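You operate a simulated robot arm through the tools that you are given. There is no shell and no other tool. Be economical: measure what you need, move in short steps, check, and stop when the job is done.

Carry out the task below with a simulated robot arm. There is one attempt and no reset: what you move stays moved.

Task
Gauge P5, P6 and P7, then pull up the loose nut.
Fine: to the mark with the red wrench; yellow gauge and wrench are laid on the bench; leave the other ports as they are.

It is judged by the outcome, as a careful person would: the job done as asked, and still so three seconds after it is handed in. It fails if anything else is knocked over, pushed out of place, dropped, spilled or broken.

Robot
A 5-joint arm with a two-finger parallel gripper, fixed in place. Base frame: the origin is at the foot of the arm, x ahead of it, y to its left, z up; the work surface is at about z = 0. Readings come in cm, degrees, newtons and seconds.
With the tool pointing down near the work surface it reaches from about 26 to 60 cm from the base axis. Its first joint turns from -66.0 to 66.0 degrees. The tool tilts only in the upright plane through the base axis and itself; it spins freely about its own axis. Payload 1.57 kg.
The TCP is the grasp point between the finger pads, 3 cm short of the fingertips. In the tool frame z runs along the fingers and y along their closing line. The gripper opens to 8 cm. The fingers are 1.7 cm wide and 1.2 cm thick; the gripper's body (4 by 8.2 cm) begins 8 cm behind the TCP.
Orientation is that of the tool frame in the base frame, as a unit quaternion [w, x, y, z]. With the fingers straight down and closing along the base's y, the tool's x points along the base's -x, its y along +y and its z along -z.

Tools
- The arm moves only by the tool play_rows. Its argument "commands" is a list of rows, each an object of numbers (a shift or turn left out is 0, a gripper value left out holds the last): "x", "y", "z": the shift along the tool's x, y, z in mm; "wx", "wy", "wz": the turn, a rotation vector about the tool's x, y, z in rad. In form: [{"x": .., "y": .., "z": .., "wx": .., "wy": .., "wz": ..}, ...]. A call has 1 to 20 rows; each row shifts and turns the commanded pose from where the row before left it, along the tool's axes as they then stand. "fingers" is the opening, from 0 (shut) to 1 (fully open), set as the call begins (left out, the last holds). A row lasts 0.2 s, in which the tool goes at most 5 cm and 8.6 degrees; a call with a longer step from one row to the next is refused whole, and so is a gripper value outside its range. A pose out of reach is approached as far as the arm can. The call stops where the force on the tool passes 40 N (or 10 N more than at its start, if that is more) or the arm is blocked; 0.2 s more then pass. Each finger travels about 15.3 cm/s and halts on what it meets, pressing with about 36 N; the grip force reading is that of the motor and also rises with nothing between the fingers. The clock runs only during rows and for 0.2 s after the last one: add rows that do not move to give the fingers time. It gives the time, the measured TCP pose, the force on the tool (base axes), the opening and the grip force at its end, in the units of the frame above (readings bear some noise), and new pictures: "views" is both (left out), scene, wrist or none.
- Cameras (640 x 400 px; columns grow to the right, rows downward): "scene" is fixed at [4.22, 43.98, 48.79]; the picture's right is [-0.43, -0.90, 0.00], its down [-0.81, 0.38, -0.44] and it looks along [0.40, -0.19, -0.90] (base axes); focal length 214 px, centre (320, 200). "wrist" rides on the gripper at [7.2, -0.7, -12.2] in the tool frame; the picture's right is [0.09, 1.00, 0.00], its down [-0.84, 0.08, -0.54] and it looks along [-0.54, 0.05, 0.84] (tool axes); focal length 238 px, centre (320, 200). There is no depth. A picture from a camera that has moved, and an enlarged one, comes with that camera's place and axes in the base frame and with its lens. The place of the scene camera against the robot may be out by one fixed shift of up to 1.2 cm in any direction.
- zoom(camera, box): a new picture of the part [left, top, right, bottom] of that camera's present view, enlarged. No time passes.
- close_job(): hands the job in; it is judged then, once.

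Go step by step. Nothing tells you positions but the pictures and the camera data: compare them with the known pose of the tool, close in by small moves and look again before you grip or let go. The budget is 120 turns and 200 pictures, counting those below and the enlarged ones. Unless the task says otherwise, let go and move clear before handing in, and close with one line.

The tools are called after ">>>" as name(argument=value, ...) on one line, values as JSON. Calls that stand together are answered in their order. play_rows: Moves the arm, as the interface text tells. Its arguments: {"type":"object","properties":{"commands":{"type":"array","items":{"type":"object","properties":{"x":{"type":"number"},"y":{"type":"number"},"z":{"type":"number"},"wx":{"type":"number"},"wy":{"type":"number"},"wz":{"type":"number"}}}},"fingers":{"type":"number"},"views":{"type":"string","enum":["both","scene","wrist","none"]}},"required":["commands"]} The other tools are called the same way: zoom (camera, box) takes an enlarged picture of a part of a camera's view; close_job () hands the job in.

At the start:

```text
t: 0.0
eef_pos: [26.76, 33.62, 31.83]
orientation: [-0.001, 0.0, 1.0, 0.0]
ft_force: [-0.1, -0.6, 0.6]
width: 8.0
grasp_force: 0.1
```

scene: 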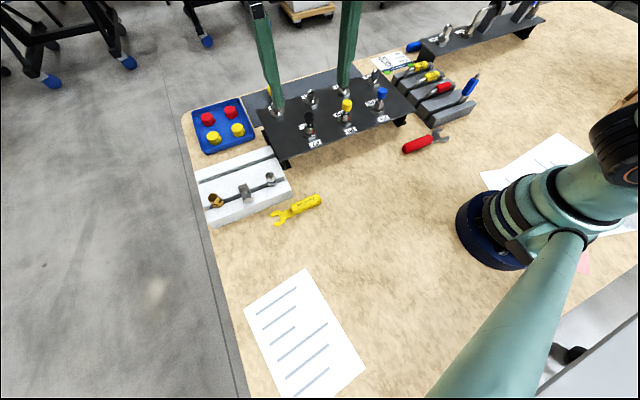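
wrist: 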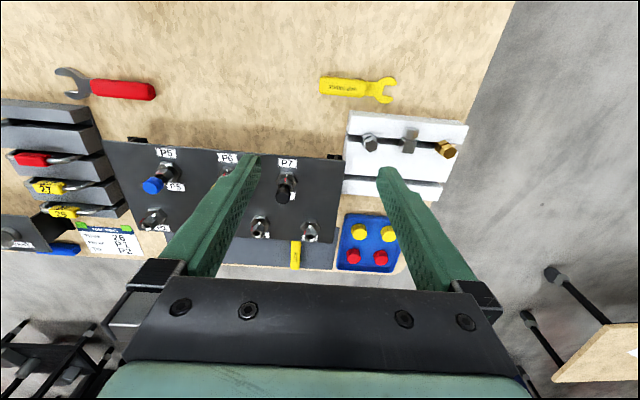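

I see a plate with ports P5, P6, P7 and others, a gauge rack, wrenches, and a card. I'll zoom in on them to read the details.

>>> zoom(camera="wrist", box=[100, 130, 350, 280])

>>> zoom(camera="wrist", box=[0, 60, 180, 260])

>>> zoom(camera="scene", box=[240, 60, 440, 180])

>>> zoom(camera="scene", box=[370, 0, 560, 160])

>>> zoom(camera="wrist", box=[300, 60, 500, 280])

```text
2.56 times, centred on (225, 205) of wrist
camera zoom: at [19.51, 33.07, 44.06], right [-0.09, 1.0, 0.0], down [0.84, 0.08, 0.54], along [0.54, 0.05, -0.84], focal length 610 px, centre (563, 187)
```

zoom: 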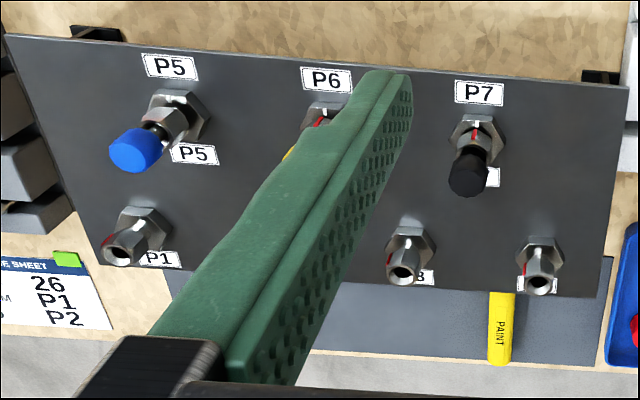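

```text
2.00 times, centred on (90, 160) of wrist
camera zoom: at [19.51, 33.07, 44.06], right [-0.09, 1.0, 0.0], down [0.84, 0.08, 0.54], along [0.54, 0.05, -0.84], focal length 477 px, centre (780, 280)
```

zoom: 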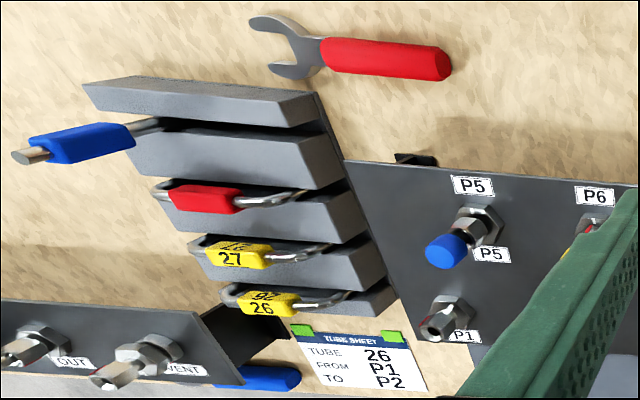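

```text
3.20 times, centred on (340, 120) of scene
camera zoom: at [4.22, 43.98, 48.79], right [-0.43, -0.9, 0.0], down [-0.81, 0.38, -0.44], along [0.4, -0.19, -0.9], focal length 686 px, centre (256, 456)
```

zoom: 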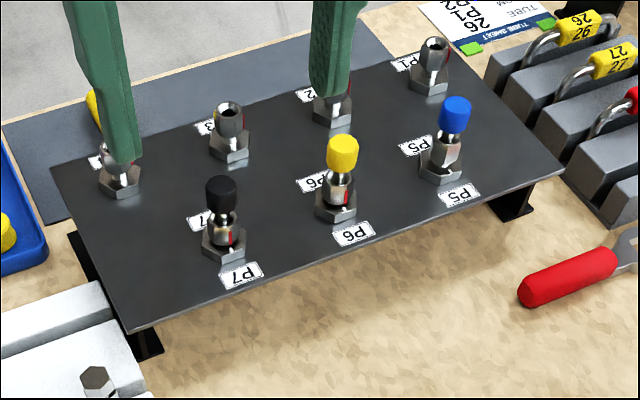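

```text
2.50 times, centred on (465, 80) of scene
camera zoom: at [4.22, 43.98, 48.79], right [-0.43, -0.9, 0.0], down [-0.81, 0.38, -0.44], along [0.4, -0.19, -0.9], focal length 536 px, centre (-42, 500)
```

zoom: 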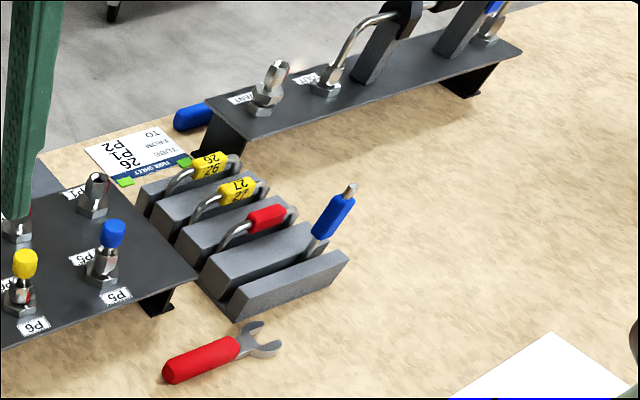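

```text
1.82 times, centred on (400, 170) of wrist
camera zoom: at [19.51, 33.07, 44.06], right [-0.09, 1.0, 0.0], down [0.84, 0.08, 0.54], along [0.54, 0.05, -0.84], focal length 433 px, centre (174, 254)
```

zoom: 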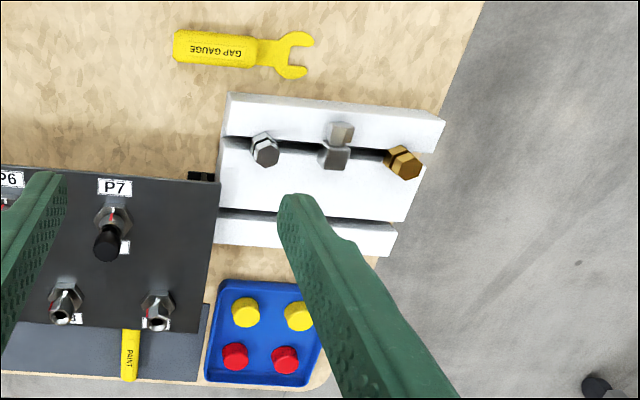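

The gap gauge is yellow and lies near the rack. P5, P6 and P7 have coloured caps with nuts beneath them. I'll get closer for a second viewpoint to triangulate positions.

>>> play_rows(commands=[{"y": -35, "z": 30}, {"y": -35, "z": 30}, {"y": -30, "z": 20}, {}], views="wrist")

>>> zoom(camera="wrist", box=[200, 80, 450, 236])

```text
t: 1.0
eef_pos: [26.58, 23.75, 23.59]
orientation: [0.0, 0.0, 1.0, 0.0]
ft_force: [0.2, 0.1, -0.6]
width: 7.99
grasp_force: 0.2
camera wrist: at [19.33, 23.11, 35.88], right [-0.09, 1.0, 0.0], down [0.84, 0.08, 0.54], along [0.54, 0.05, -0.84], focal length 238 px, centre (320, 200)
```

wrist: 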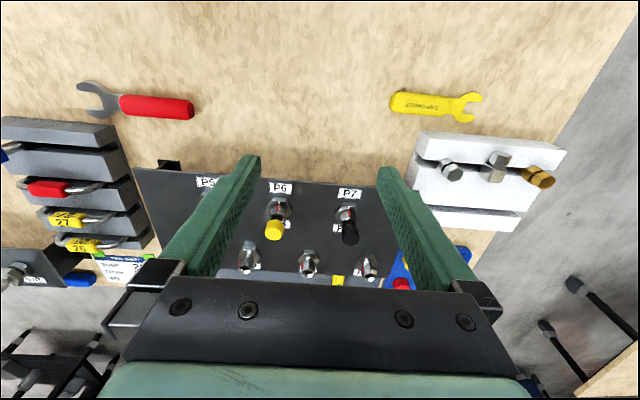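

```text
2.56 times, centred on (325, 158) of wrist
camera zoom: at [19.33, 23.11, 35.88], right [-0.09, 1.0, 0.0], down [0.84, 0.08, 0.54], along [0.54, 0.05, -0.84], focal length 610 px, centre (307, 308)
```

zoom: 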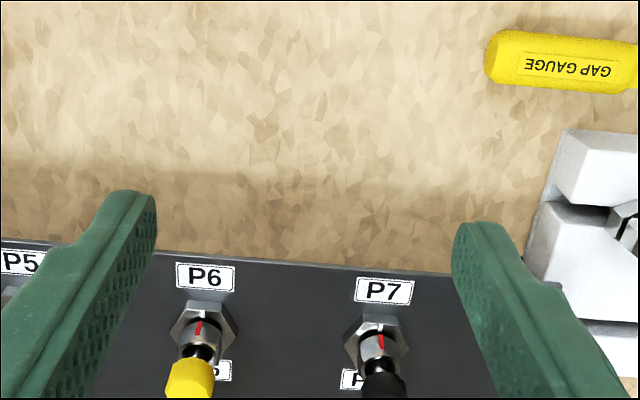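

The plate top is at about z 6.5, and P5, P6 and P7 sit at x≈39 with y≈9, 19 and 29. I'll zoom in hard on the fittings from here.

>>> zoom(camera="wrist", box=[255, 175, 319, 245])

>>> zoom(camera="wrist", box=[320, 180, 384, 250])

>>> zoom(camera="scene", box=[335, 70, 415, 140])

>>> zoom(camera="scene", box=[285, 90, 365, 150])

```text
5.71 times, centred on (287, 210) of wrist
camera zoom: at [19.33, 23.11, 35.88], right [-0.09, 1.0, 0.0], down [0.84, 0.08, 0.54], along [0.54, 0.05, -0.84], focal length 1362 px, centre (509, 143)
```

zoom: 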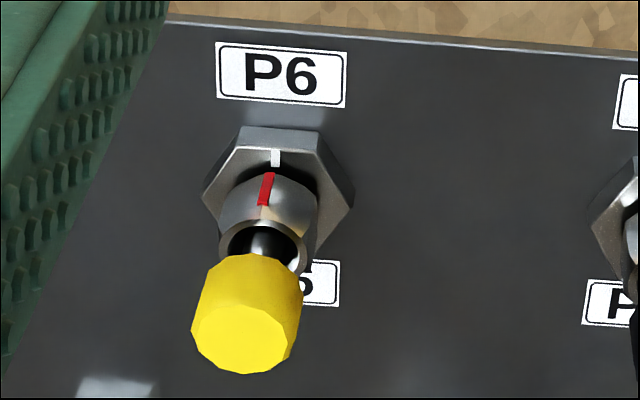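

```text
5.71 times, centred on (352, 215) of wrist
camera zoom: at [19.33, 23.11, 35.88], right [-0.09, 1.0, 0.0], down [0.84, 0.08, 0.54], along [0.54, 0.05, -0.84], focal length 1362 px, centre (137, 114)
```

zoom: 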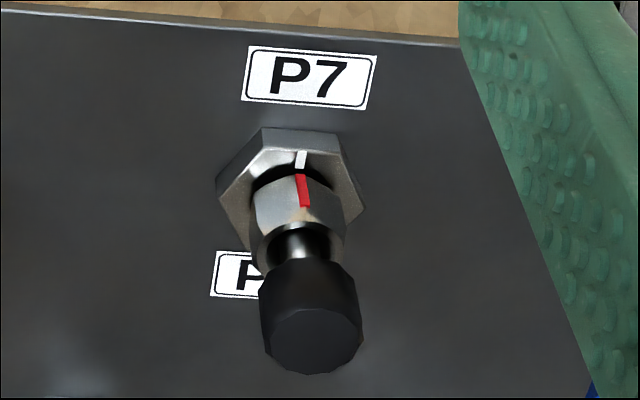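

```text
5.71 times, centred on (375, 105) of scene
camera zoom: at [4.22, 43.98, 48.79], right [-0.43, -0.9, 0.0], down [-0.81, 0.38, -0.44], along [0.4, -0.19, -0.9], focal length 1226 px, centre (6, 743)
```

zoom: 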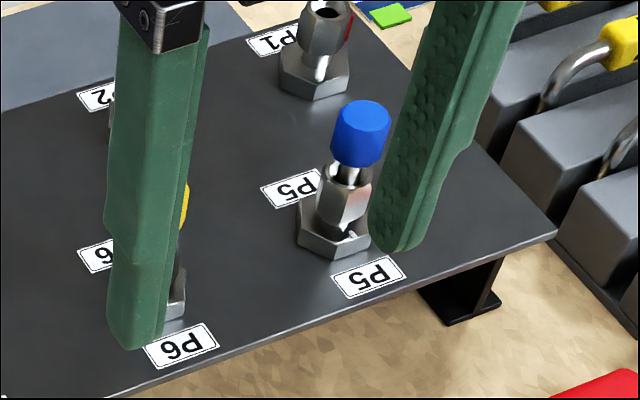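

```text
6.67 times, centred on (325, 120) of scene
camera zoom: at [4.22, 43.98, 48.79], right [-0.43, -0.9, 0.0], down [-0.81, 0.38, -0.44], along [0.4, -0.19, -0.9], focal length 1430 px, centre (287, 733)
```

zoom: 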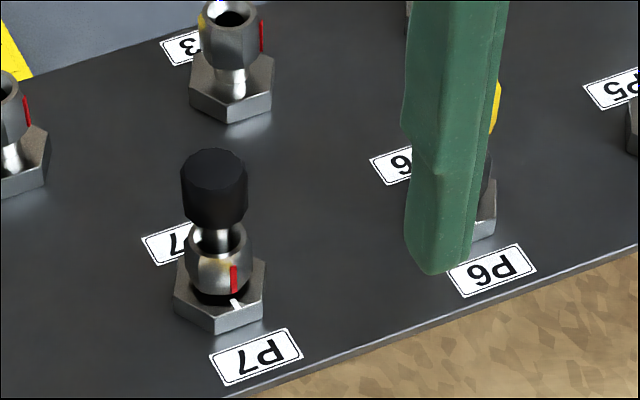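

The white mark is on each body and the red mark on each nut. P5's red mark looks turned away from its white one. I'll take a low tilted look at P5 to see the gap.

>>> play_rows(commands=[{"x": -7, "y": -43, "z": 10}, {"x": -7, "y": -43, "z": 10}, {"x": -7, "y": -43, "z": 20}, {"x": -6, "y": -42, "z": 20}, {"wz": -0.12}, {"wz": -0.103}, {"wy": -0.14}, {"wy": -0.14}, {"wy": -0.14}, {"wy": -0.14}, {}], views="wrist")

>>> zoom(camera="wrist", box=[270, 170, 380, 240])

```text
t: 3.4
eef_pos: [33.95, 7.54, 19.8]
orientation: [0.275, -0.107, 0.955, 0.03]
ft_force: [-0.5, 0.1, -0.5]
width: 8.0
grasp_force: 0.1
out of reach, approached as far as the arm can: row 9, 10
camera wrist: at [21.73, 4.19, 26.32], right [-0.29, 0.95, -0.05], down [0.39, 0.17, 0.9], along [0.87, 0.25, -0.43], focal length 238 px, centre (320, 200)
```

wrist: 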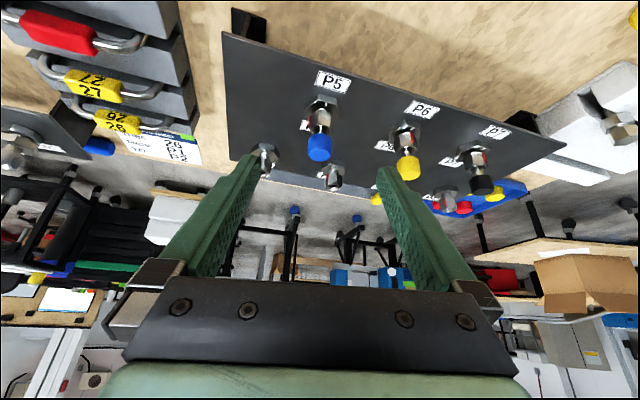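

```text
5.71 times, centred on (325, 205) of wrist
camera zoom: at [21.73, 4.19, 26.32], right [-0.29, 0.95, -0.05], down [0.39, 0.17, 0.9], along [0.87, 0.25, -0.43], focal length 1362 px, centre (291, 171)
```

zoom: 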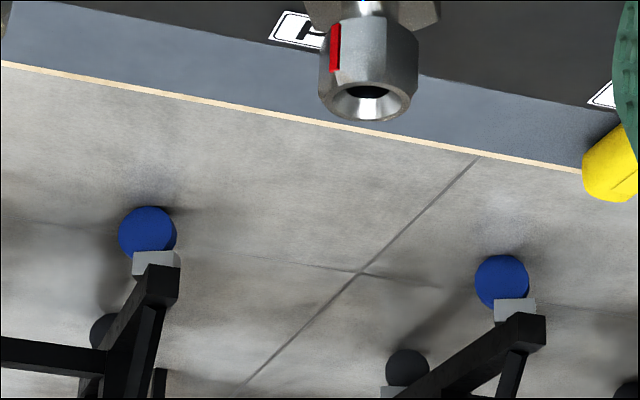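

From here the picture is upside-down but shows all three fittings from the side. Zooming on each.

>>> zoom(camera="wrist", box=[296, 92, 352, 164])

>>> zoom(camera="wrist", box=[380, 115, 436, 187])

>>> zoom(camera="wrist", box=[450, 130, 506, 202])

```text
5.56 times, centred on (324, 128) of wrist
camera zoom: at [21.73, 4.19, 26.32], right [-0.29, 0.95, -0.05], down [0.39, 0.17, 0.9], along [0.87, 0.25, -0.43], focal length 1324 px, centre (298, 600)
```

zoom: 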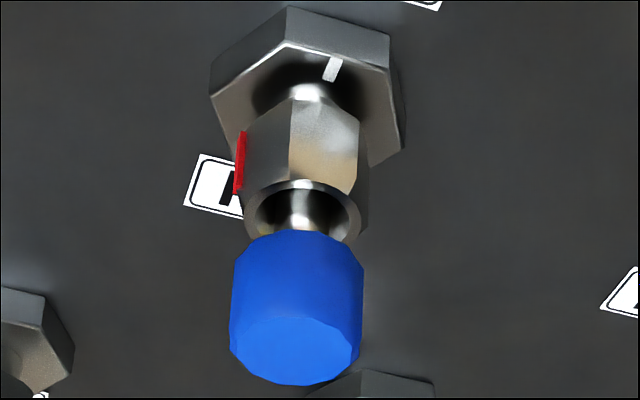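

```text
5.56 times, centred on (408, 151) of wrist
camera zoom: at [21.73, 4.19, 26.32], right [-0.29, 0.95, -0.05], down [0.39, 0.17, 0.9], along [0.87, 0.25, -0.43], focal length 1324 px, centre (-169, 472)
```

zoom: 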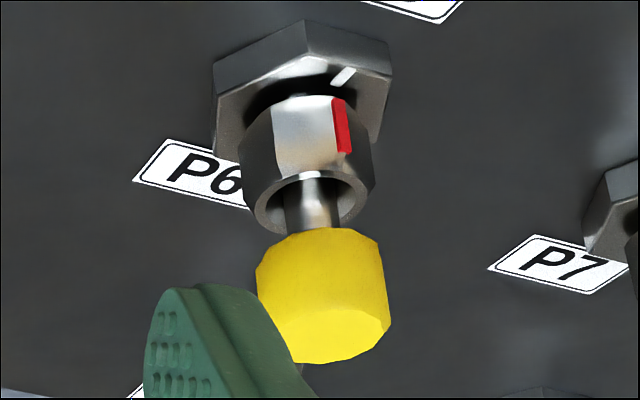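

```text
5.56 times, centred on (478, 166) of wrist
camera zoom: at [21.73, 4.19, 26.32], right [-0.29, 0.95, -0.05], down [0.39, 0.17, 0.9], along [0.87, 0.25, -0.43], focal length 1324 px, centre (-558, 389)
```

zoom: 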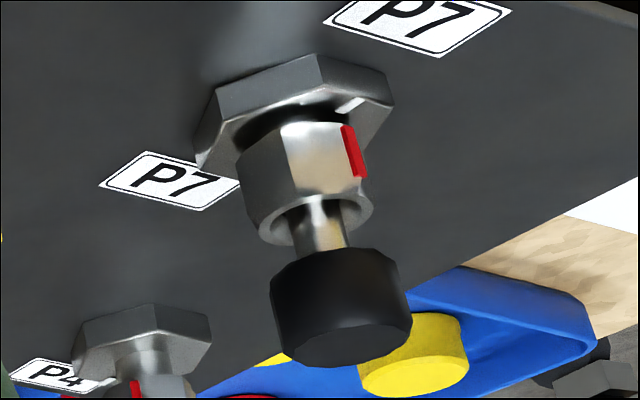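

P5 is clearly loose, with an open gap and its red mark about a quarter turn off. P6 and P7 look tight and aligned. I still need to gauge all three, so I'll straighten up and go over to the yellow gauge.

>>> play_rows(commands=[{"wy": 0.14}, {"wy": 0.14}, {"wy": 0.14}, {"wy": 0.14}, {"x": -1, "y": 39.5, "z": -7, "wz": -0.135}, {}, {}], views="none")

```text
t: 5.0
eef_pos: [33.0, 11.33, 20.55]
orientation: [0.0, -0.179, 0.984, 0.0]
ft_force: [-0.2, -0.9, -0.2]
width: 8.02
grasp_force: 0.1
```

Vertical again. Now I move over near the gauge and spin 90° to align.

>>> play_rows(commands=[{"x": 2.4, "y": 40.8}, {"x": 2.4, "y": 40.8}, {"x": 2.4, "y": 40.8}, {"x": 2.4, "y": 40.8}, {"x": 2.4, "y": 40.8}, {"wz": -0.1346}, {"wz": -0.1346}, {"wz": -0.1346}, {"wz": -0.1346}, {"wz": -0.1346}, {"wz": -0.1346}, {"wz": -0.1346}, {"wz": -0.1346}, {"wz": -0.1346}, {}], views="wrist")

>>> zoom(camera="wrist", box=[240, 60, 400, 260])

```text
t: 8.2
eef_pos: [24.92, 30.1, 20.61]
orientation: [0.0, 0.707, -0.707, 0.0]
ft_force: [0.8, 0.0, 0.6]
width: 7.99
grasp_force: 0.1
camera wrist: at [25.51, 23.0, 32.74], right [-1.0, -0.09, 0.0], down [-0.08, 0.84, 0.54], along [-0.05, 0.54, -0.84], focal length 238 px, centre (320, 200)
```

wrist: 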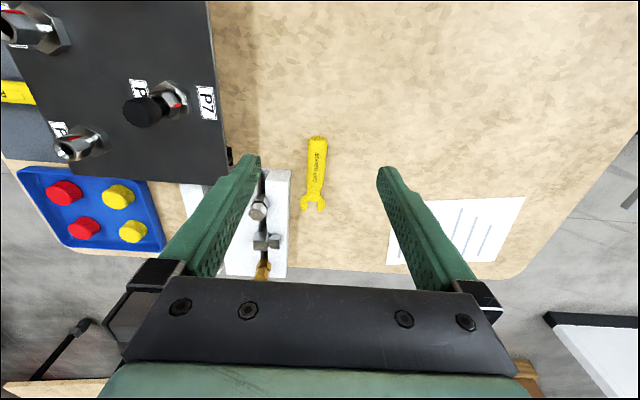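

```text
2.00 times, centred on (320, 160) of wrist
camera zoom: at [25.51, 23.0, 32.74], right [-1.0, -0.09, 0.0], down [-0.08, 0.84, 0.54], along [-0.05, 0.54, -0.84], focal length 477 px, centre (320, 280)
```

zoom: 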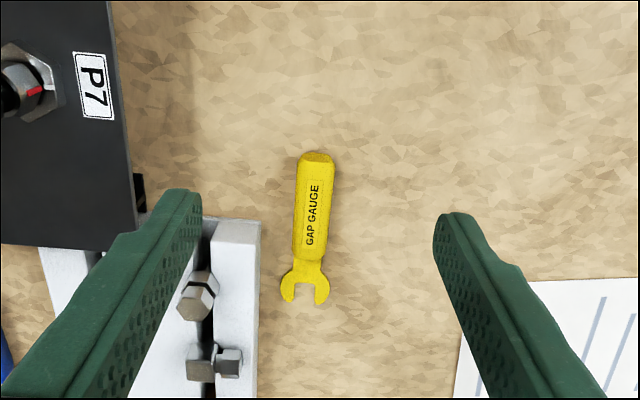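

The gauge handle runs along y at x≈24.7, y 33.7 to 41.7, about 2.5 cm wide. The white rack begins near y 37.6, so I'll narrow the fingers and grip at y≈36.

>>> play_rows(commands=[{"x": -30, "y": 1, "z": 30}, {"x": -29, "y": 1, "z": 35}, {"z": 40}, {"z": 25}, {}], fingers=0.55, views="both")

>>> zoom(camera="scene", box=[220, 150, 340, 240])

```text
t: 9.4
eef_pos: [24.48, 36.23, 7.41]
orientation: [0.0, -0.706, 0.708, 0.0]
ft_force: [0.3, -0.1, 0.9]
width: 4.39
grasp_force: 0.1
camera wrist: at [25.02, 28.91, 19.66], right [-1.0, -0.09, 0.0], down [-0.08, 0.84, 0.54], along [-0.05, 0.54, -0.84], focal length 238 px, centre (320, 200)
```

scene: 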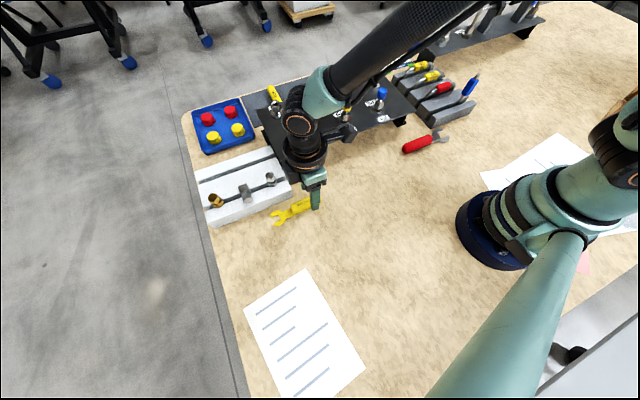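
wrist: 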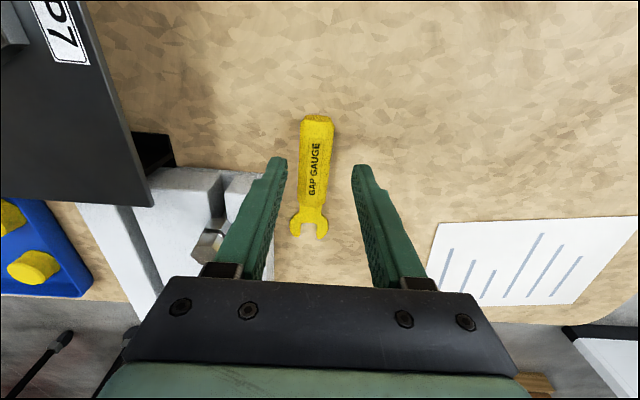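

```text
4.44 times, centred on (280, 195) of scene
camera zoom: at [4.22, 43.98, 48.79], right [-0.43, -0.9, 0.0], down [-0.81, 0.38, -0.44], along [0.4, -0.19, -0.9], focal length 953 px, centre (498, 222)
```

zoom: 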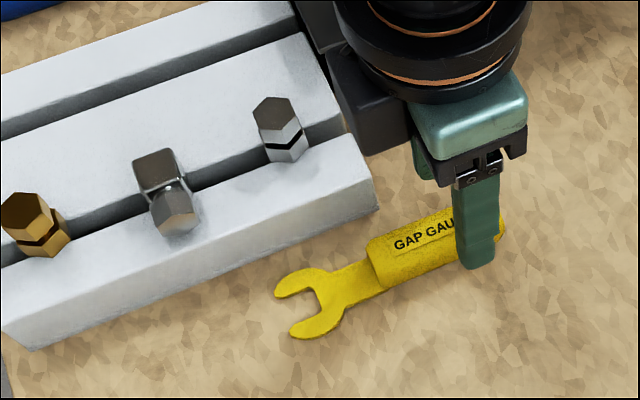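

Well aligned. I'll shift 2 mm, lower to tips just above the bench, and close.

>>> play_rows(commands=[{"y": -2.5, "z": 20}, {"z": 12}, {"z": 6}, {}], views="none")

>>> play_rows(commands=[{}, {}, {}, {}], fingers=0.1, views="both")

>>> zoom(camera="scene", box=[220, 150, 340, 240])

```text
t: 10.4
eef_pos: [24.7, 36.09, 3.78]
orientation: [0.0, -0.706, 0.708, 0.0]
ft_force: [0.4, -0.2, 0.6]
width: 4.39
grasp_force: 0.1
```

```text
t: 11.4
eef_pos: [24.78, 36.19, 3.7]
orientation: [-0.001, -0.707, 0.707, 0.0]
ft_force: [-0.2, 0.1, -0.4]
width: 2.51
grasp_force: 36.3
camera wrist: at [25.41, 28.91, 15.94], right [-1.0, -0.09, 0.0], down [-0.08, 0.84, 0.54], along [-0.05, 0.54, -0.84], focal length 238 px, centre (320, 200)
```

scene: 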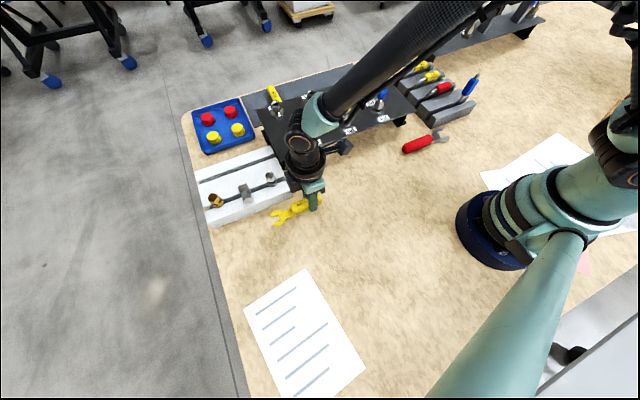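
wrist: 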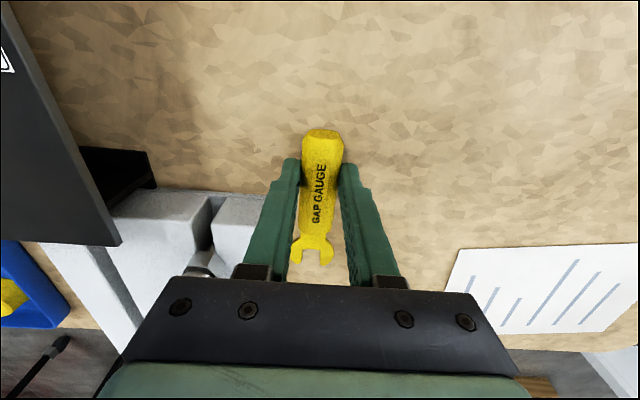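

```text
4.44 times, centred on (280, 195) of scene
camera zoom: at [4.22, 43.98, 48.79], right [-0.43, -0.9, 0.0], down [-0.81, 0.38, -0.44], along [0.4, -0.19, -0.9], focal length 953 px, centre (498, 222)
```

zoom: 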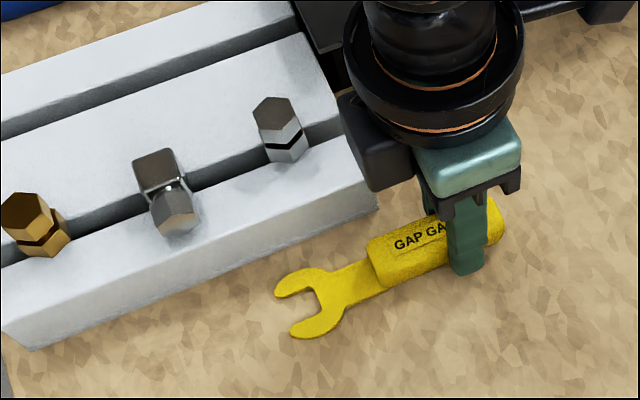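

The gauge is gripped at 2.5 cm. I'll lift it, move toward P7's line and turn it to point ahead (+x).

>>> play_rows(commands=[{"z": -20}, {"z": -45}, {"z": -45}, {"z": -45}, {"z": -15, "x": 35, "y": -6}, {"x": 35, "y": -6}, {"wz": 0.1428}, {"wz": 0.1428}, {"wz": 0.1428}, {"wz": 0.1428}, {"wz": 0.1428}, {"wz": 0.1428}, {"wz": 0.1428}, {"wz": 0.1428}, {"wz": 0.1428}, {"wz": 0.1428}, {"wz": 0.1428}, {}], views="both")

>>> zoom(camera="scene", box=[220, 60, 380, 180])

>>> zoom(camera="wrist", box=[240, 100, 400, 300])

```text
t: 15.2
eef_pos: [26.27, 29.14, 20.7]
orientation: [0.0, 0.002, 1.0, 0.001]
ft_force: [0.3, 0.5, -0.6]
width: 2.5
grasp_force: 36.1
camera wrist: at [18.81, 28.47, 32.94], right [-0.09, 1.0, 0.0], down [0.84, 0.07, 0.54], along [0.54, 0.05, -0.84], focal length 238 px, centre (320, 200)
```

scene: 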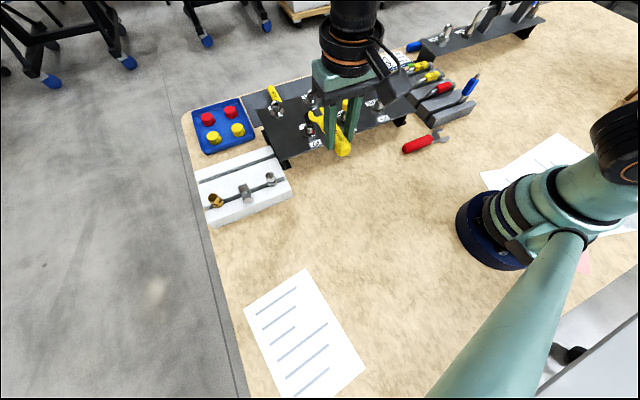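
wrist: 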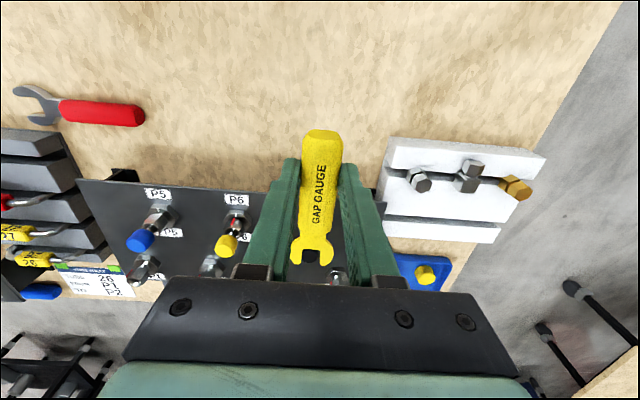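

```text
3.33 times, centred on (300, 120) of scene
camera zoom: at [4.22, 43.98, 48.79], right [-0.43, -0.9, 0.0], down [-0.81, 0.38, -0.44], along [0.4, -0.19, -0.9], focal length 715 px, centre (387, 467)
```

zoom: 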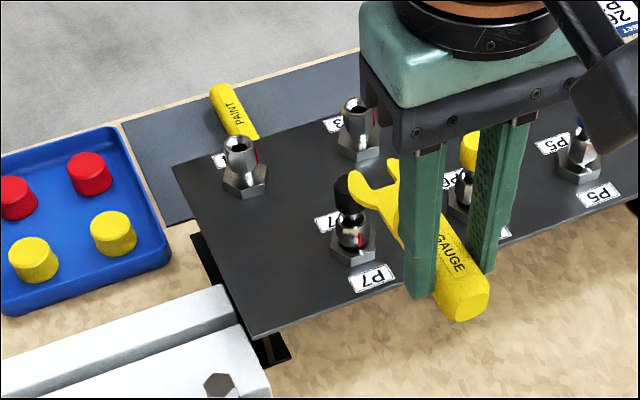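

```text
2.00 times, centred on (320, 200) of wrist
camera zoom: at [18.81, 28.47, 32.94], right [-0.09, 1.0, 0.0], down [0.84, 0.07, 0.54], along [0.54, 0.05, -0.84], focal length 477 px, centre (320, 200)
```

zoom: 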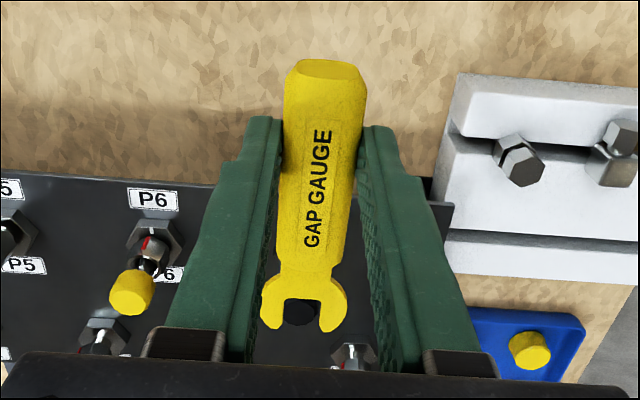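

The gauge is held straight: its slot bottom is about 7.7 cm ahead of the TCP and its tips about 9.4 cm ahead. Next I bring it in front of P5, a bit short of the fitting, and check height.

>>> play_rows(commands=[{"y": -40}, {"y": -40}, {"y": -40}, {"y": -40}, {"y": -40, "x": -6}, {"z": 45, "x": -6}, {"z": 45}, {}, {}], views="both")

>>> zoom(camera="scene", box=[340, 70, 430, 150])

>>> zoom(camera="wrist", box=[260, 220, 380, 310])

```text
t: 17.2
eef_pos: [27.19, 8.77, 11.77]
orientation: [0.001, 0.001, 1.0, 0.0]
ft_force: [0.5, 0.2, -0.8]
width: 2.5
grasp_force: 36.2
camera wrist: at [19.98, 8.21, 23.97], right [-0.09, 1.0, 0.0], down [0.84, 0.08, 0.54], along [0.54, 0.05, -0.84], focal length 238 px, centre (320, 200)
```

scene: 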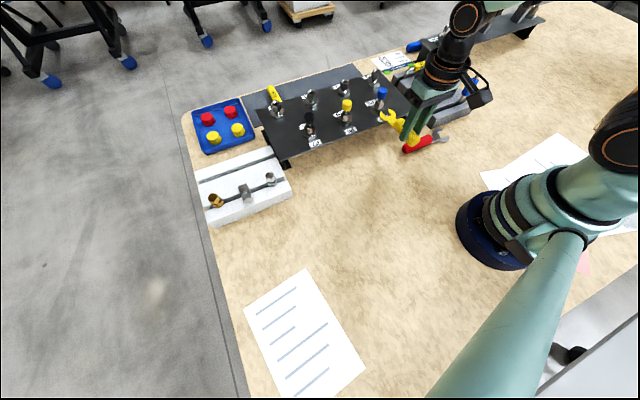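
wrist: 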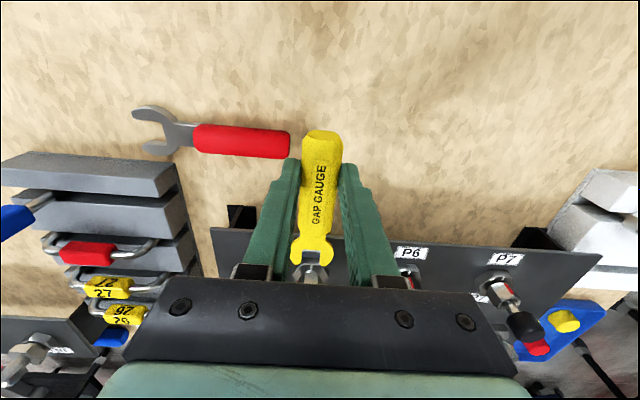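

```text
5.00 times, centred on (385, 110) of scene
camera zoom: at [4.22, 43.98, 48.79], right [-0.43, -0.9, 0.0], down [-0.81, 0.38, -0.44], along [0.4, -0.19, -0.9], focal length 1072 px, centre (-5, 650)
```

zoom: 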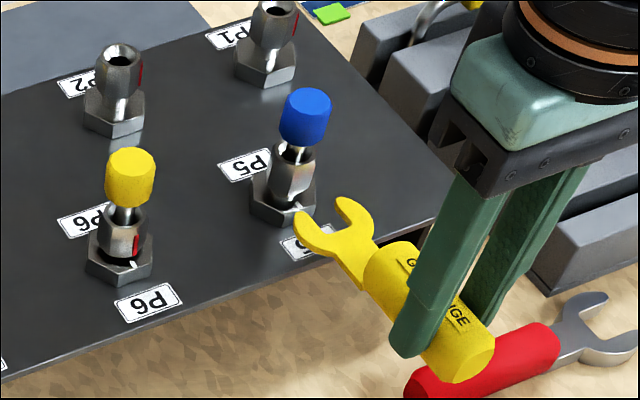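

```text
4.44 times, centred on (320, 265) of wrist
camera zoom: at [19.98, 8.21, 23.97], right [-0.09, 1.0, 0.0], down [0.84, 0.08, 0.54], along [0.54, 0.05, -0.84], focal length 1059 px, centre (320, -89)
```

zoom: 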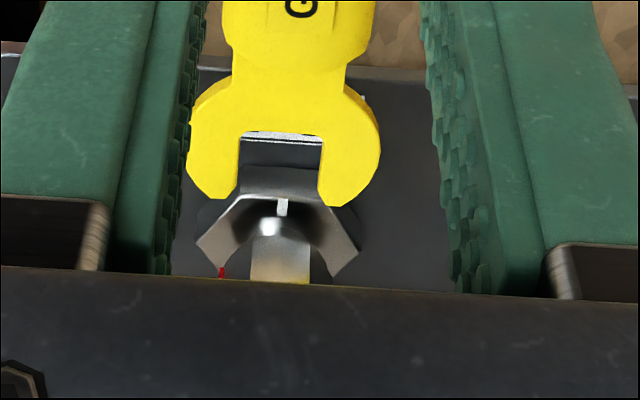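

The fork needs about 1.5 mm more in y and about 1.1 cm lower to meet the gap. I'll lower it short of the hex, then edge forward until the tips are over the rim and look.

>>> play_rows(commands=[{"y": 1.5, "z": 11}, {"x": -6}, {"x": -6}, {}, {}], views="none")

>>> zoom(camera="scene", box=[365, 82, 425, 136])

>>> zoom(camera="wrist", box=[280, 230, 360, 290])

```text
t: 18.4
eef_pos: [28.21, 9.09, 10.54]
orientation: [-0.004, 0.001, 1.0, -0.001]
ft_force: [-18.7, -1.0, -0.2]
width: 2.48
grasp_force: 36.0
```

```text
7.41 times, centred on (395, 109) of scene
camera zoom: at [4.22, 43.98, 48.79], right [-0.43, -0.9, 0.0], down [-0.81, 0.38, -0.44], along [0.4, -0.19, -0.9], focal length 1589 px, centre (-236, 874)
```

zoom: 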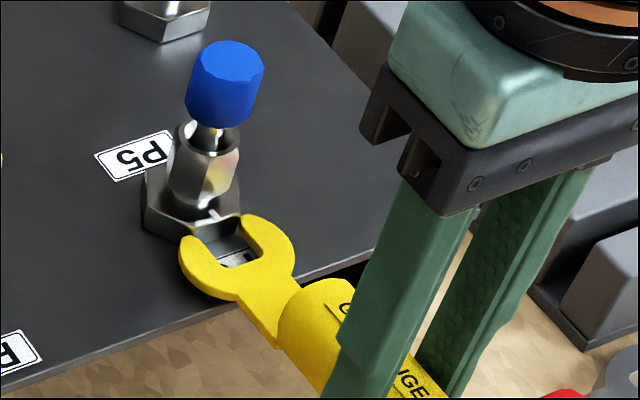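

```text
6.67 times, centred on (320, 260) of wrist
camera zoom: at [21.1, 8.48, 22.91], right [-0.09, 1.0, 0.0], down [0.84, 0.08, 0.53], along [0.53, 0.05, -0.85], focal length 1589 px, centre (320, -200)
```

zoom: 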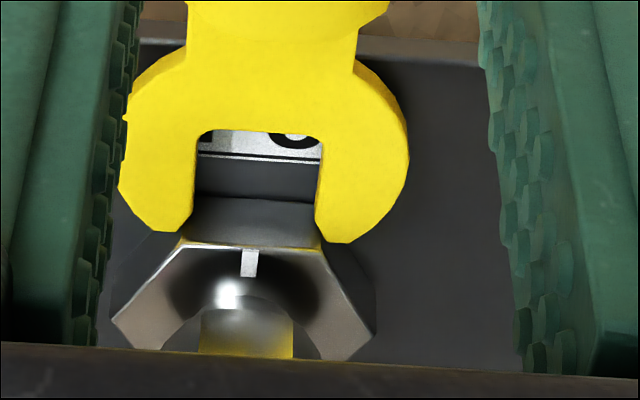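

The fork is touching the hex side (18 N), so it's a little low. I'll back off, raise 4 mm, and try again.

>>> play_rows(commands=[{"x": 5}, {"z": -4}, {"x": -5}, {}, {}], views="none")

>>> zoom(camera="scene", box=[365, 82, 425, 136])

>>> zoom(camera="wrist", box=[280, 230, 360, 290])

```text
t: 19.6
eef_pos: [28.61, 9.15, 11.21]
orientation: [0.003, 0.001, 1.0, 0.0]
ft_force: [1.7, 0.2, 4.1]
width: 2.5
grasp_force: 36.2
```

```text
7.41 times, centred on (395, 109) of scene
camera zoom: at [4.21, 43.98, 48.79], right [-0.43, -0.9, 0.0], down [-0.81, 0.38, -0.44], along [0.4, -0.19, -0.9], focal length 1589 px, centre (-236, 874)
```

zoom: 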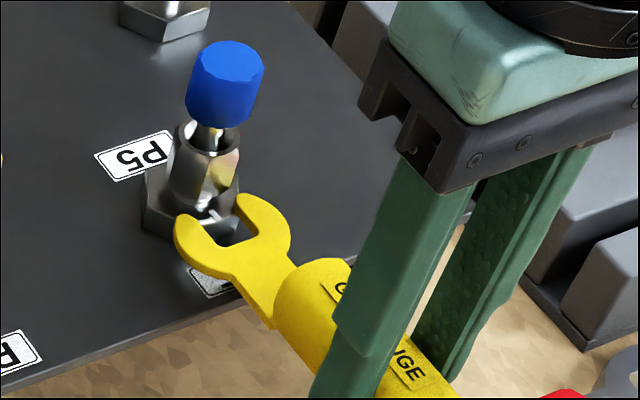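

```text
6.67 times, centred on (320, 260) of wrist
camera zoom: at [21.32, 8.56, 23.37], right [-0.09, 1.0, 0.0], down [0.84, 0.08, 0.54], along [0.54, 0.05, -0.84], focal length 1589 px, centre (320, -200)
```

zoom: 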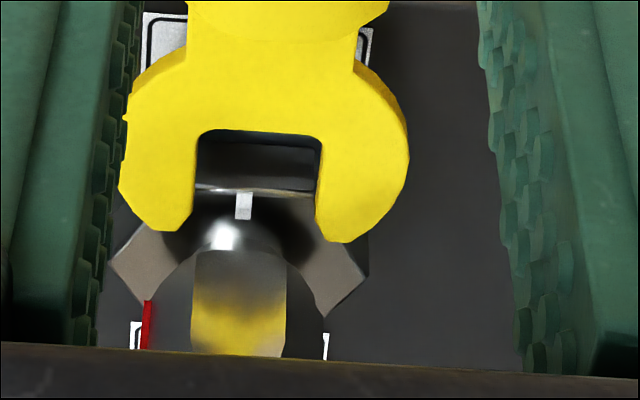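

The fork now clears the hex rim and is laterally centred. Advancing slowly into the gap.

>>> play_rows(commands=[{"x": -3}, {"x": -3}, {"x": -3}, {"x": -3}, {}], views="none")

>>> zoom(camera="scene", box=[365, 82, 425, 136])

>>> zoom(camera="wrist", box=[280, 230, 360, 290])

```text
t: 20.8
eef_pos: [29.56, 9.17, 11.12]
orientation: [-0.001, 0.0, 1.0, 0.0]
ft_force: [0.4, -0.8, -0.9]
width: 2.47
grasp_force: 36.0
```

```text
7.41 times, centred on (395, 109) of scene
camera zoom: at [4.22, 43.98, 48.79], right [-0.43, -0.9, 0.0], down [-0.81, 0.38, -0.44], along [0.4, -0.19, -0.9], focal length 1589 px, centre (-236, 874)
```

zoom: 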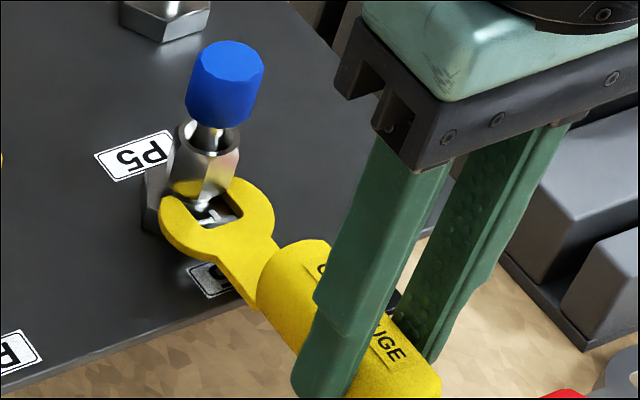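

```text
6.67 times, centred on (320, 260) of wrist
camera zoom: at [22.37, 8.6, 23.33], right [-0.09, 1.0, 0.0], down [0.84, 0.08, 0.54], along [0.54, 0.05, -0.84], focal length 1589 px, centre (320, -200)
```

zoom: 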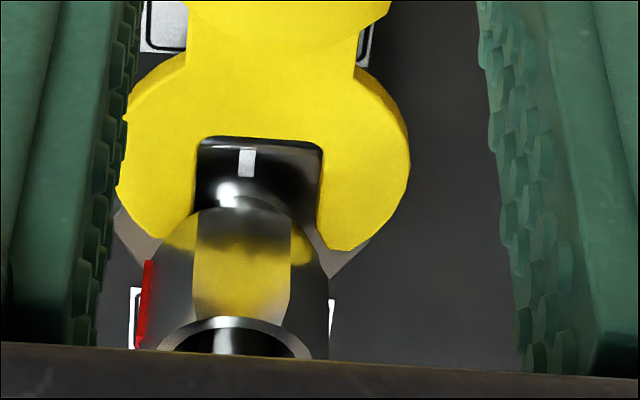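

It's entering, about 1 mm off in y. Small correction and continue.

>>> play_rows(commands=[{"y": -1.3}, {"x": -3}, {"x": -3}, {"x": -3}, {"x": -3}, {}], views="none")

>>> zoom(camera="scene", box=[365, 82, 425, 136])

>>> zoom(camera="wrist", box=[280, 230, 360, 290])

```text
t: 22.2
eef_pos: [30.92, 8.84, 11.18]
orientation: [0.0, 0.001, 1.0, 0.0]
ft_force: [0.6, -0.6, -0.3]
width: 2.47
grasp_force: 35.3
```

```text
7.41 times, centred on (395, 109) of scene
camera zoom: at [4.22, 43.98, 48.79], right [-0.43, -0.9, 0.0], down [-0.81, 0.38, -0.44], along [0.4, -0.19, -0.9], focal length 1589 px, centre (-236, 874)
```

zoom: 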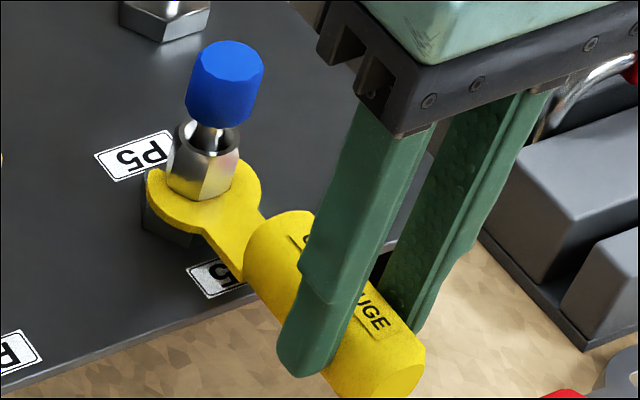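

```text
6.67 times, centred on (320, 260) of wrist
camera zoom: at [23.62, 8.35, 23.42], right [-0.09, 1.0, 0.0], down [0.84, 0.08, 0.54], along [0.54, 0.05, -0.84], focal length 1589 px, centre (320, -200)
```

zoom: 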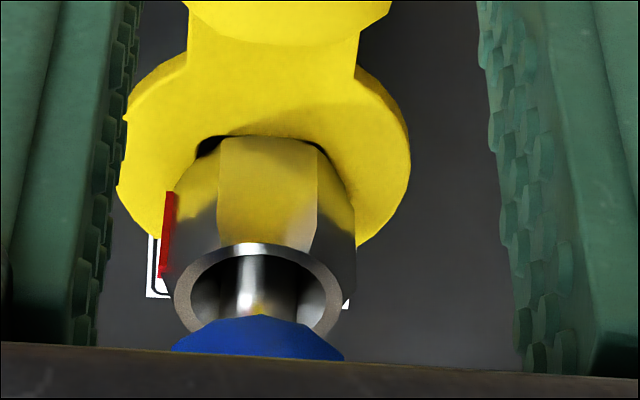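

The gauge slides under P5's nut without resistance, so P5 is loose. I'll seat it a few mm more, then withdraw.

>>> play_rows(commands=[{"x": -2.5}, {"x": -2}, {}, {}, {}], views="none")

>>> zoom(camera="wrist", box=[280, 230, 360, 290])

```text
t: 23.4
eef_pos: [31.25, 8.78, 11.07]
orientation: [-0.003, 0.0, 1.0, -0.001]
ft_force: [-17.1, -0.3, 8.8]
width: 2.49
grasp_force: 35.9
```

```text
6.67 times, centred on (320, 260) of wrist
camera zoom: at [23.95, 8.31, 23.36], right [-0.09, 1.0, 0.0], down [0.84, 0.08, 0.54], along [0.54, 0.05, -0.84], focal length 1589 px, centre (320, -200)
```

zoom: 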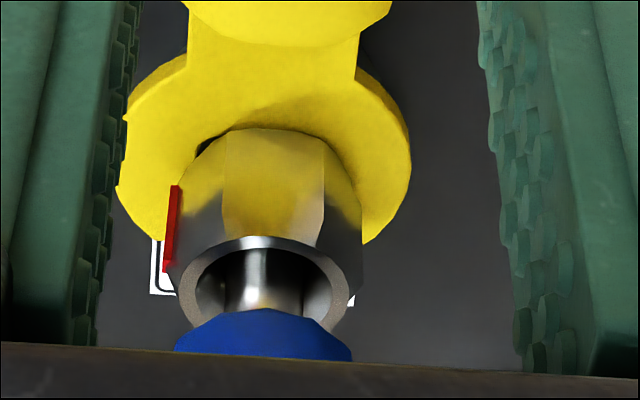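

Seated against the neck: P5 is go (loose). Withdrawing and shifting across to P6.

>>> play_rows(commands=[{"x": 5}, {"x": 12}, {"x": 13}, {"x": 13}, {"y": 35}, {"y": 35}, {"y": 29.5}, {}, {}], views="none")

>>> zoom(camera="wrist", box=[280, 230, 360, 290])

>>> zoom(camera="scene", box=[320, 90, 390, 152])

```text
t: 25.4
eef_pos: [27.04, 18.7, 11.14]
orientation: [0.0, 0.001, 1.0, 0.0]
ft_force: [0.4, -0.3, -1.0]
width: 2.48
grasp_force: 35.5
```

```text
6.67 times, centred on (320, 260) of wrist
camera zoom: at [19.82, 18.17, 23.3], right [-0.09, 1.0, 0.0], down [0.84, 0.08, 0.54], along [0.54, 0.05, -0.84], focal length 1589 px, centre (320, -200)
```

zoom: 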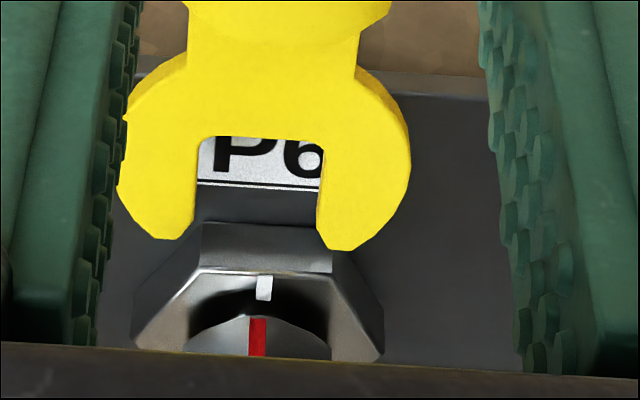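

```text
6.45 times, centred on (355, 121) of scene
camera zoom: at [4.22, 43.98, 48.79], right [-0.43, -0.9, 0.0], down [-0.81, 0.38, -0.44], along [0.4, -0.19, -0.9], focal length 1384 px, centre (94, 710)
```

zoom: 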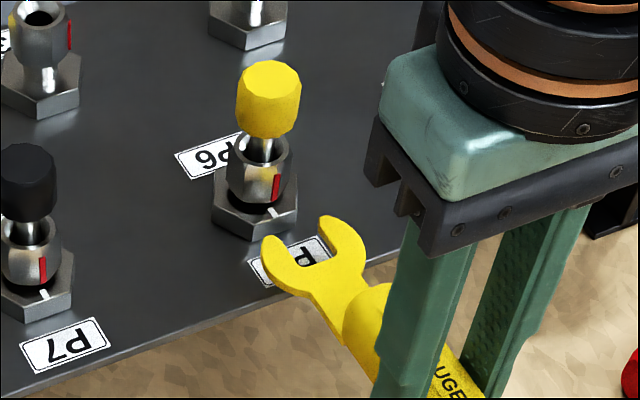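

P6 needs +1.5 mm in y. Advancing gently toward P6's gap at the same height; I expect it to be blocked if tight.

>>> play_rows(commands=[{"y": 1.5}, {"x": -6}, {"x": -6}, {"x": -5}, {"x": -3}, {"x": -2}, {}, {}], views="none")

>>> zoom(camera="wrist", box=[280, 230, 360, 290])

>>> zoom(camera="scene", box=[320, 90, 390, 152])

```text
t: 27.2
eef_pos: [29.16, 19.09, 10.98]
orientation: [0.0, 0.002, 1.0, 0.0]
ft_force: [-13.2, 1.7, 9.9]
width: 2.48
grasp_force: 35.8
```

```text
6.67 times, centred on (320, 260) of wrist
camera zoom: at [21.94, 18.46, 23.23], right [-0.09, 1.0, 0.0], down [0.84, 0.08, 0.54], along [0.54, 0.05, -0.84], focal length 1589 px, centre (320, -200)
```

zoom: 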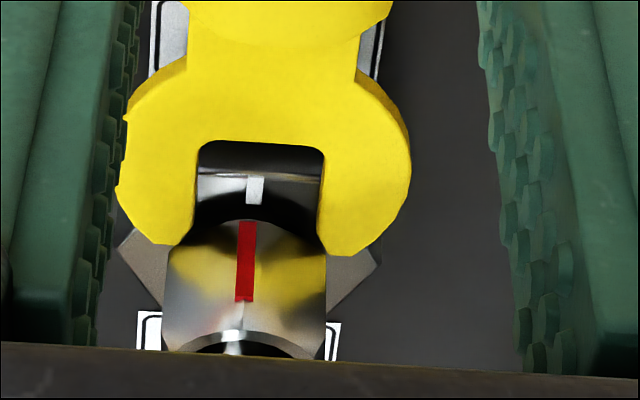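

```text
6.45 times, centred on (355, 121) of scene
camera zoom: at [4.21, 43.98, 48.79], right [-0.43, -0.9, 0.0], down [-0.81, 0.38, -0.44], along [0.4, -0.19, -0.9], focal length 1384 px, centre (94, 710)
```

zoom: 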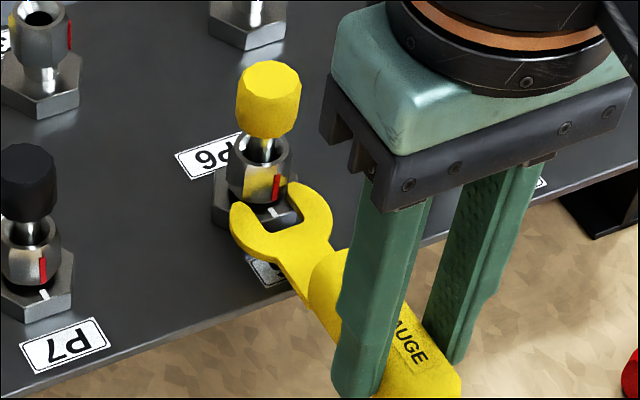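

The gauge stops at the nut's face, resting on the hex, so it won't go and P6 is tight. Back out and on to P7.

>>> play_rows(commands=[{"x": 6}, {"x": 10}, {"x": 7}, {"y": 35}, {"y": 35}, {"y": 30}, {}, {}], views="none")

>>> zoom(camera="wrist", box=[280, 230, 360, 290])

```text
t: 29.0
eef_pos: [27.0, 29.34, 10.81]
orientation: [0.0, 0.0, 1.0, 0.0]
ft_force: [-0.3, -0.5, -0.2]
width: 2.48
grasp_force: 36.5
```

```text
6.67 times, centred on (320, 260) of wrist
camera zoom: at [19.77, 28.67, 23.15], right [-0.09, 1.0, 0.0], down [0.84, 0.08, 0.54], along [0.54, 0.05, -0.84], focal length 1589 px, centre (320, -200)
```

zoom: 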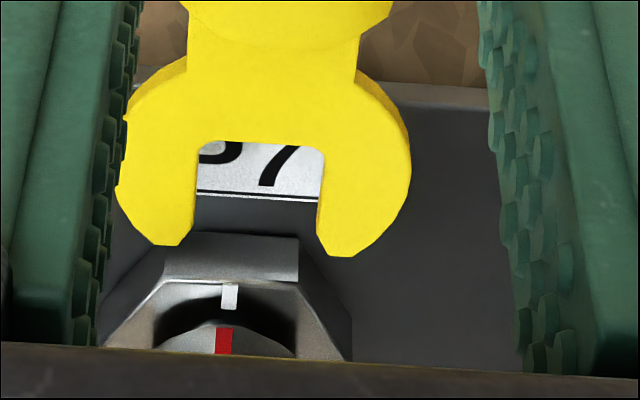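

P7's centre is about 5 mm to the right, and the arm has sagged 3 mm. Correcting both, then gauging P7.

>>> play_rows(commands=[{"y": -5, "z": -3.5}, {"x": -6}, {"x": -6}, {"x": -5}, {"x": -3}, {}, {}], views="none")

>>> zoom(camera="wrist", box=[280, 230, 360, 290])

>>> zoom(camera="scene", box=[280, 100, 350, 162])

```text
t: 30.6
eef_pos: [28.9, 28.52, 11.49]
orientation: [-0.001, 0.0, 1.0, -0.001]
ft_force: [-6.2, 2.5, -1.1]
width: 2.48
grasp_force: 36.6
```

```text
6.67 times, centred on (320, 260) of wrist
camera zoom: at [21.68, 27.98, 23.63], right [-0.09, 1.0, 0.0], down [0.84, 0.08, 0.54], along [0.54, 0.05, -0.84], focal length 1589 px, centre (320, -200)
```

zoom: 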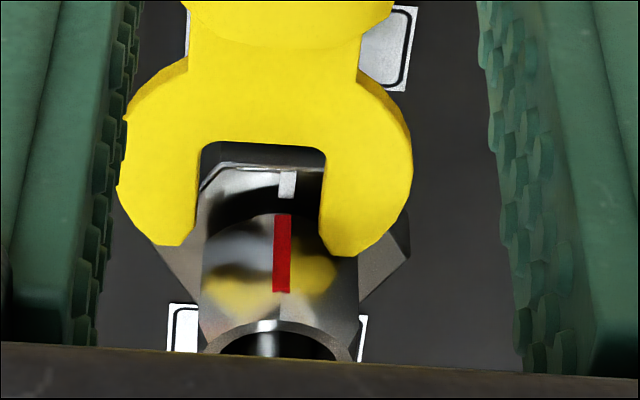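

```text
6.45 times, centred on (315, 131) of scene
camera zoom: at [4.22, 43.98, 48.79], right [-0.43, -0.9, 0.0], down [-0.81, 0.38, -0.44], along [0.4, -0.19, -0.9], focal length 1384 px, centre (352, 645)
```

zoom: 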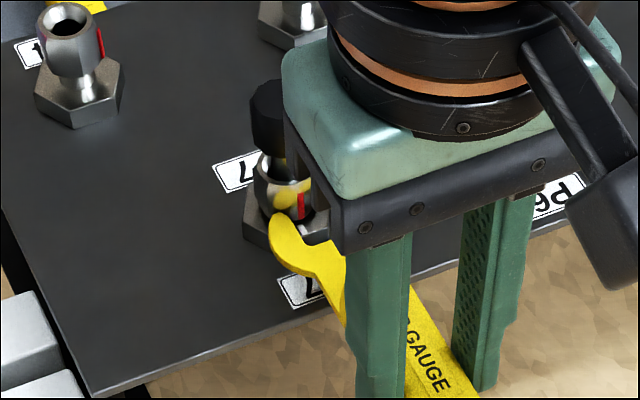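

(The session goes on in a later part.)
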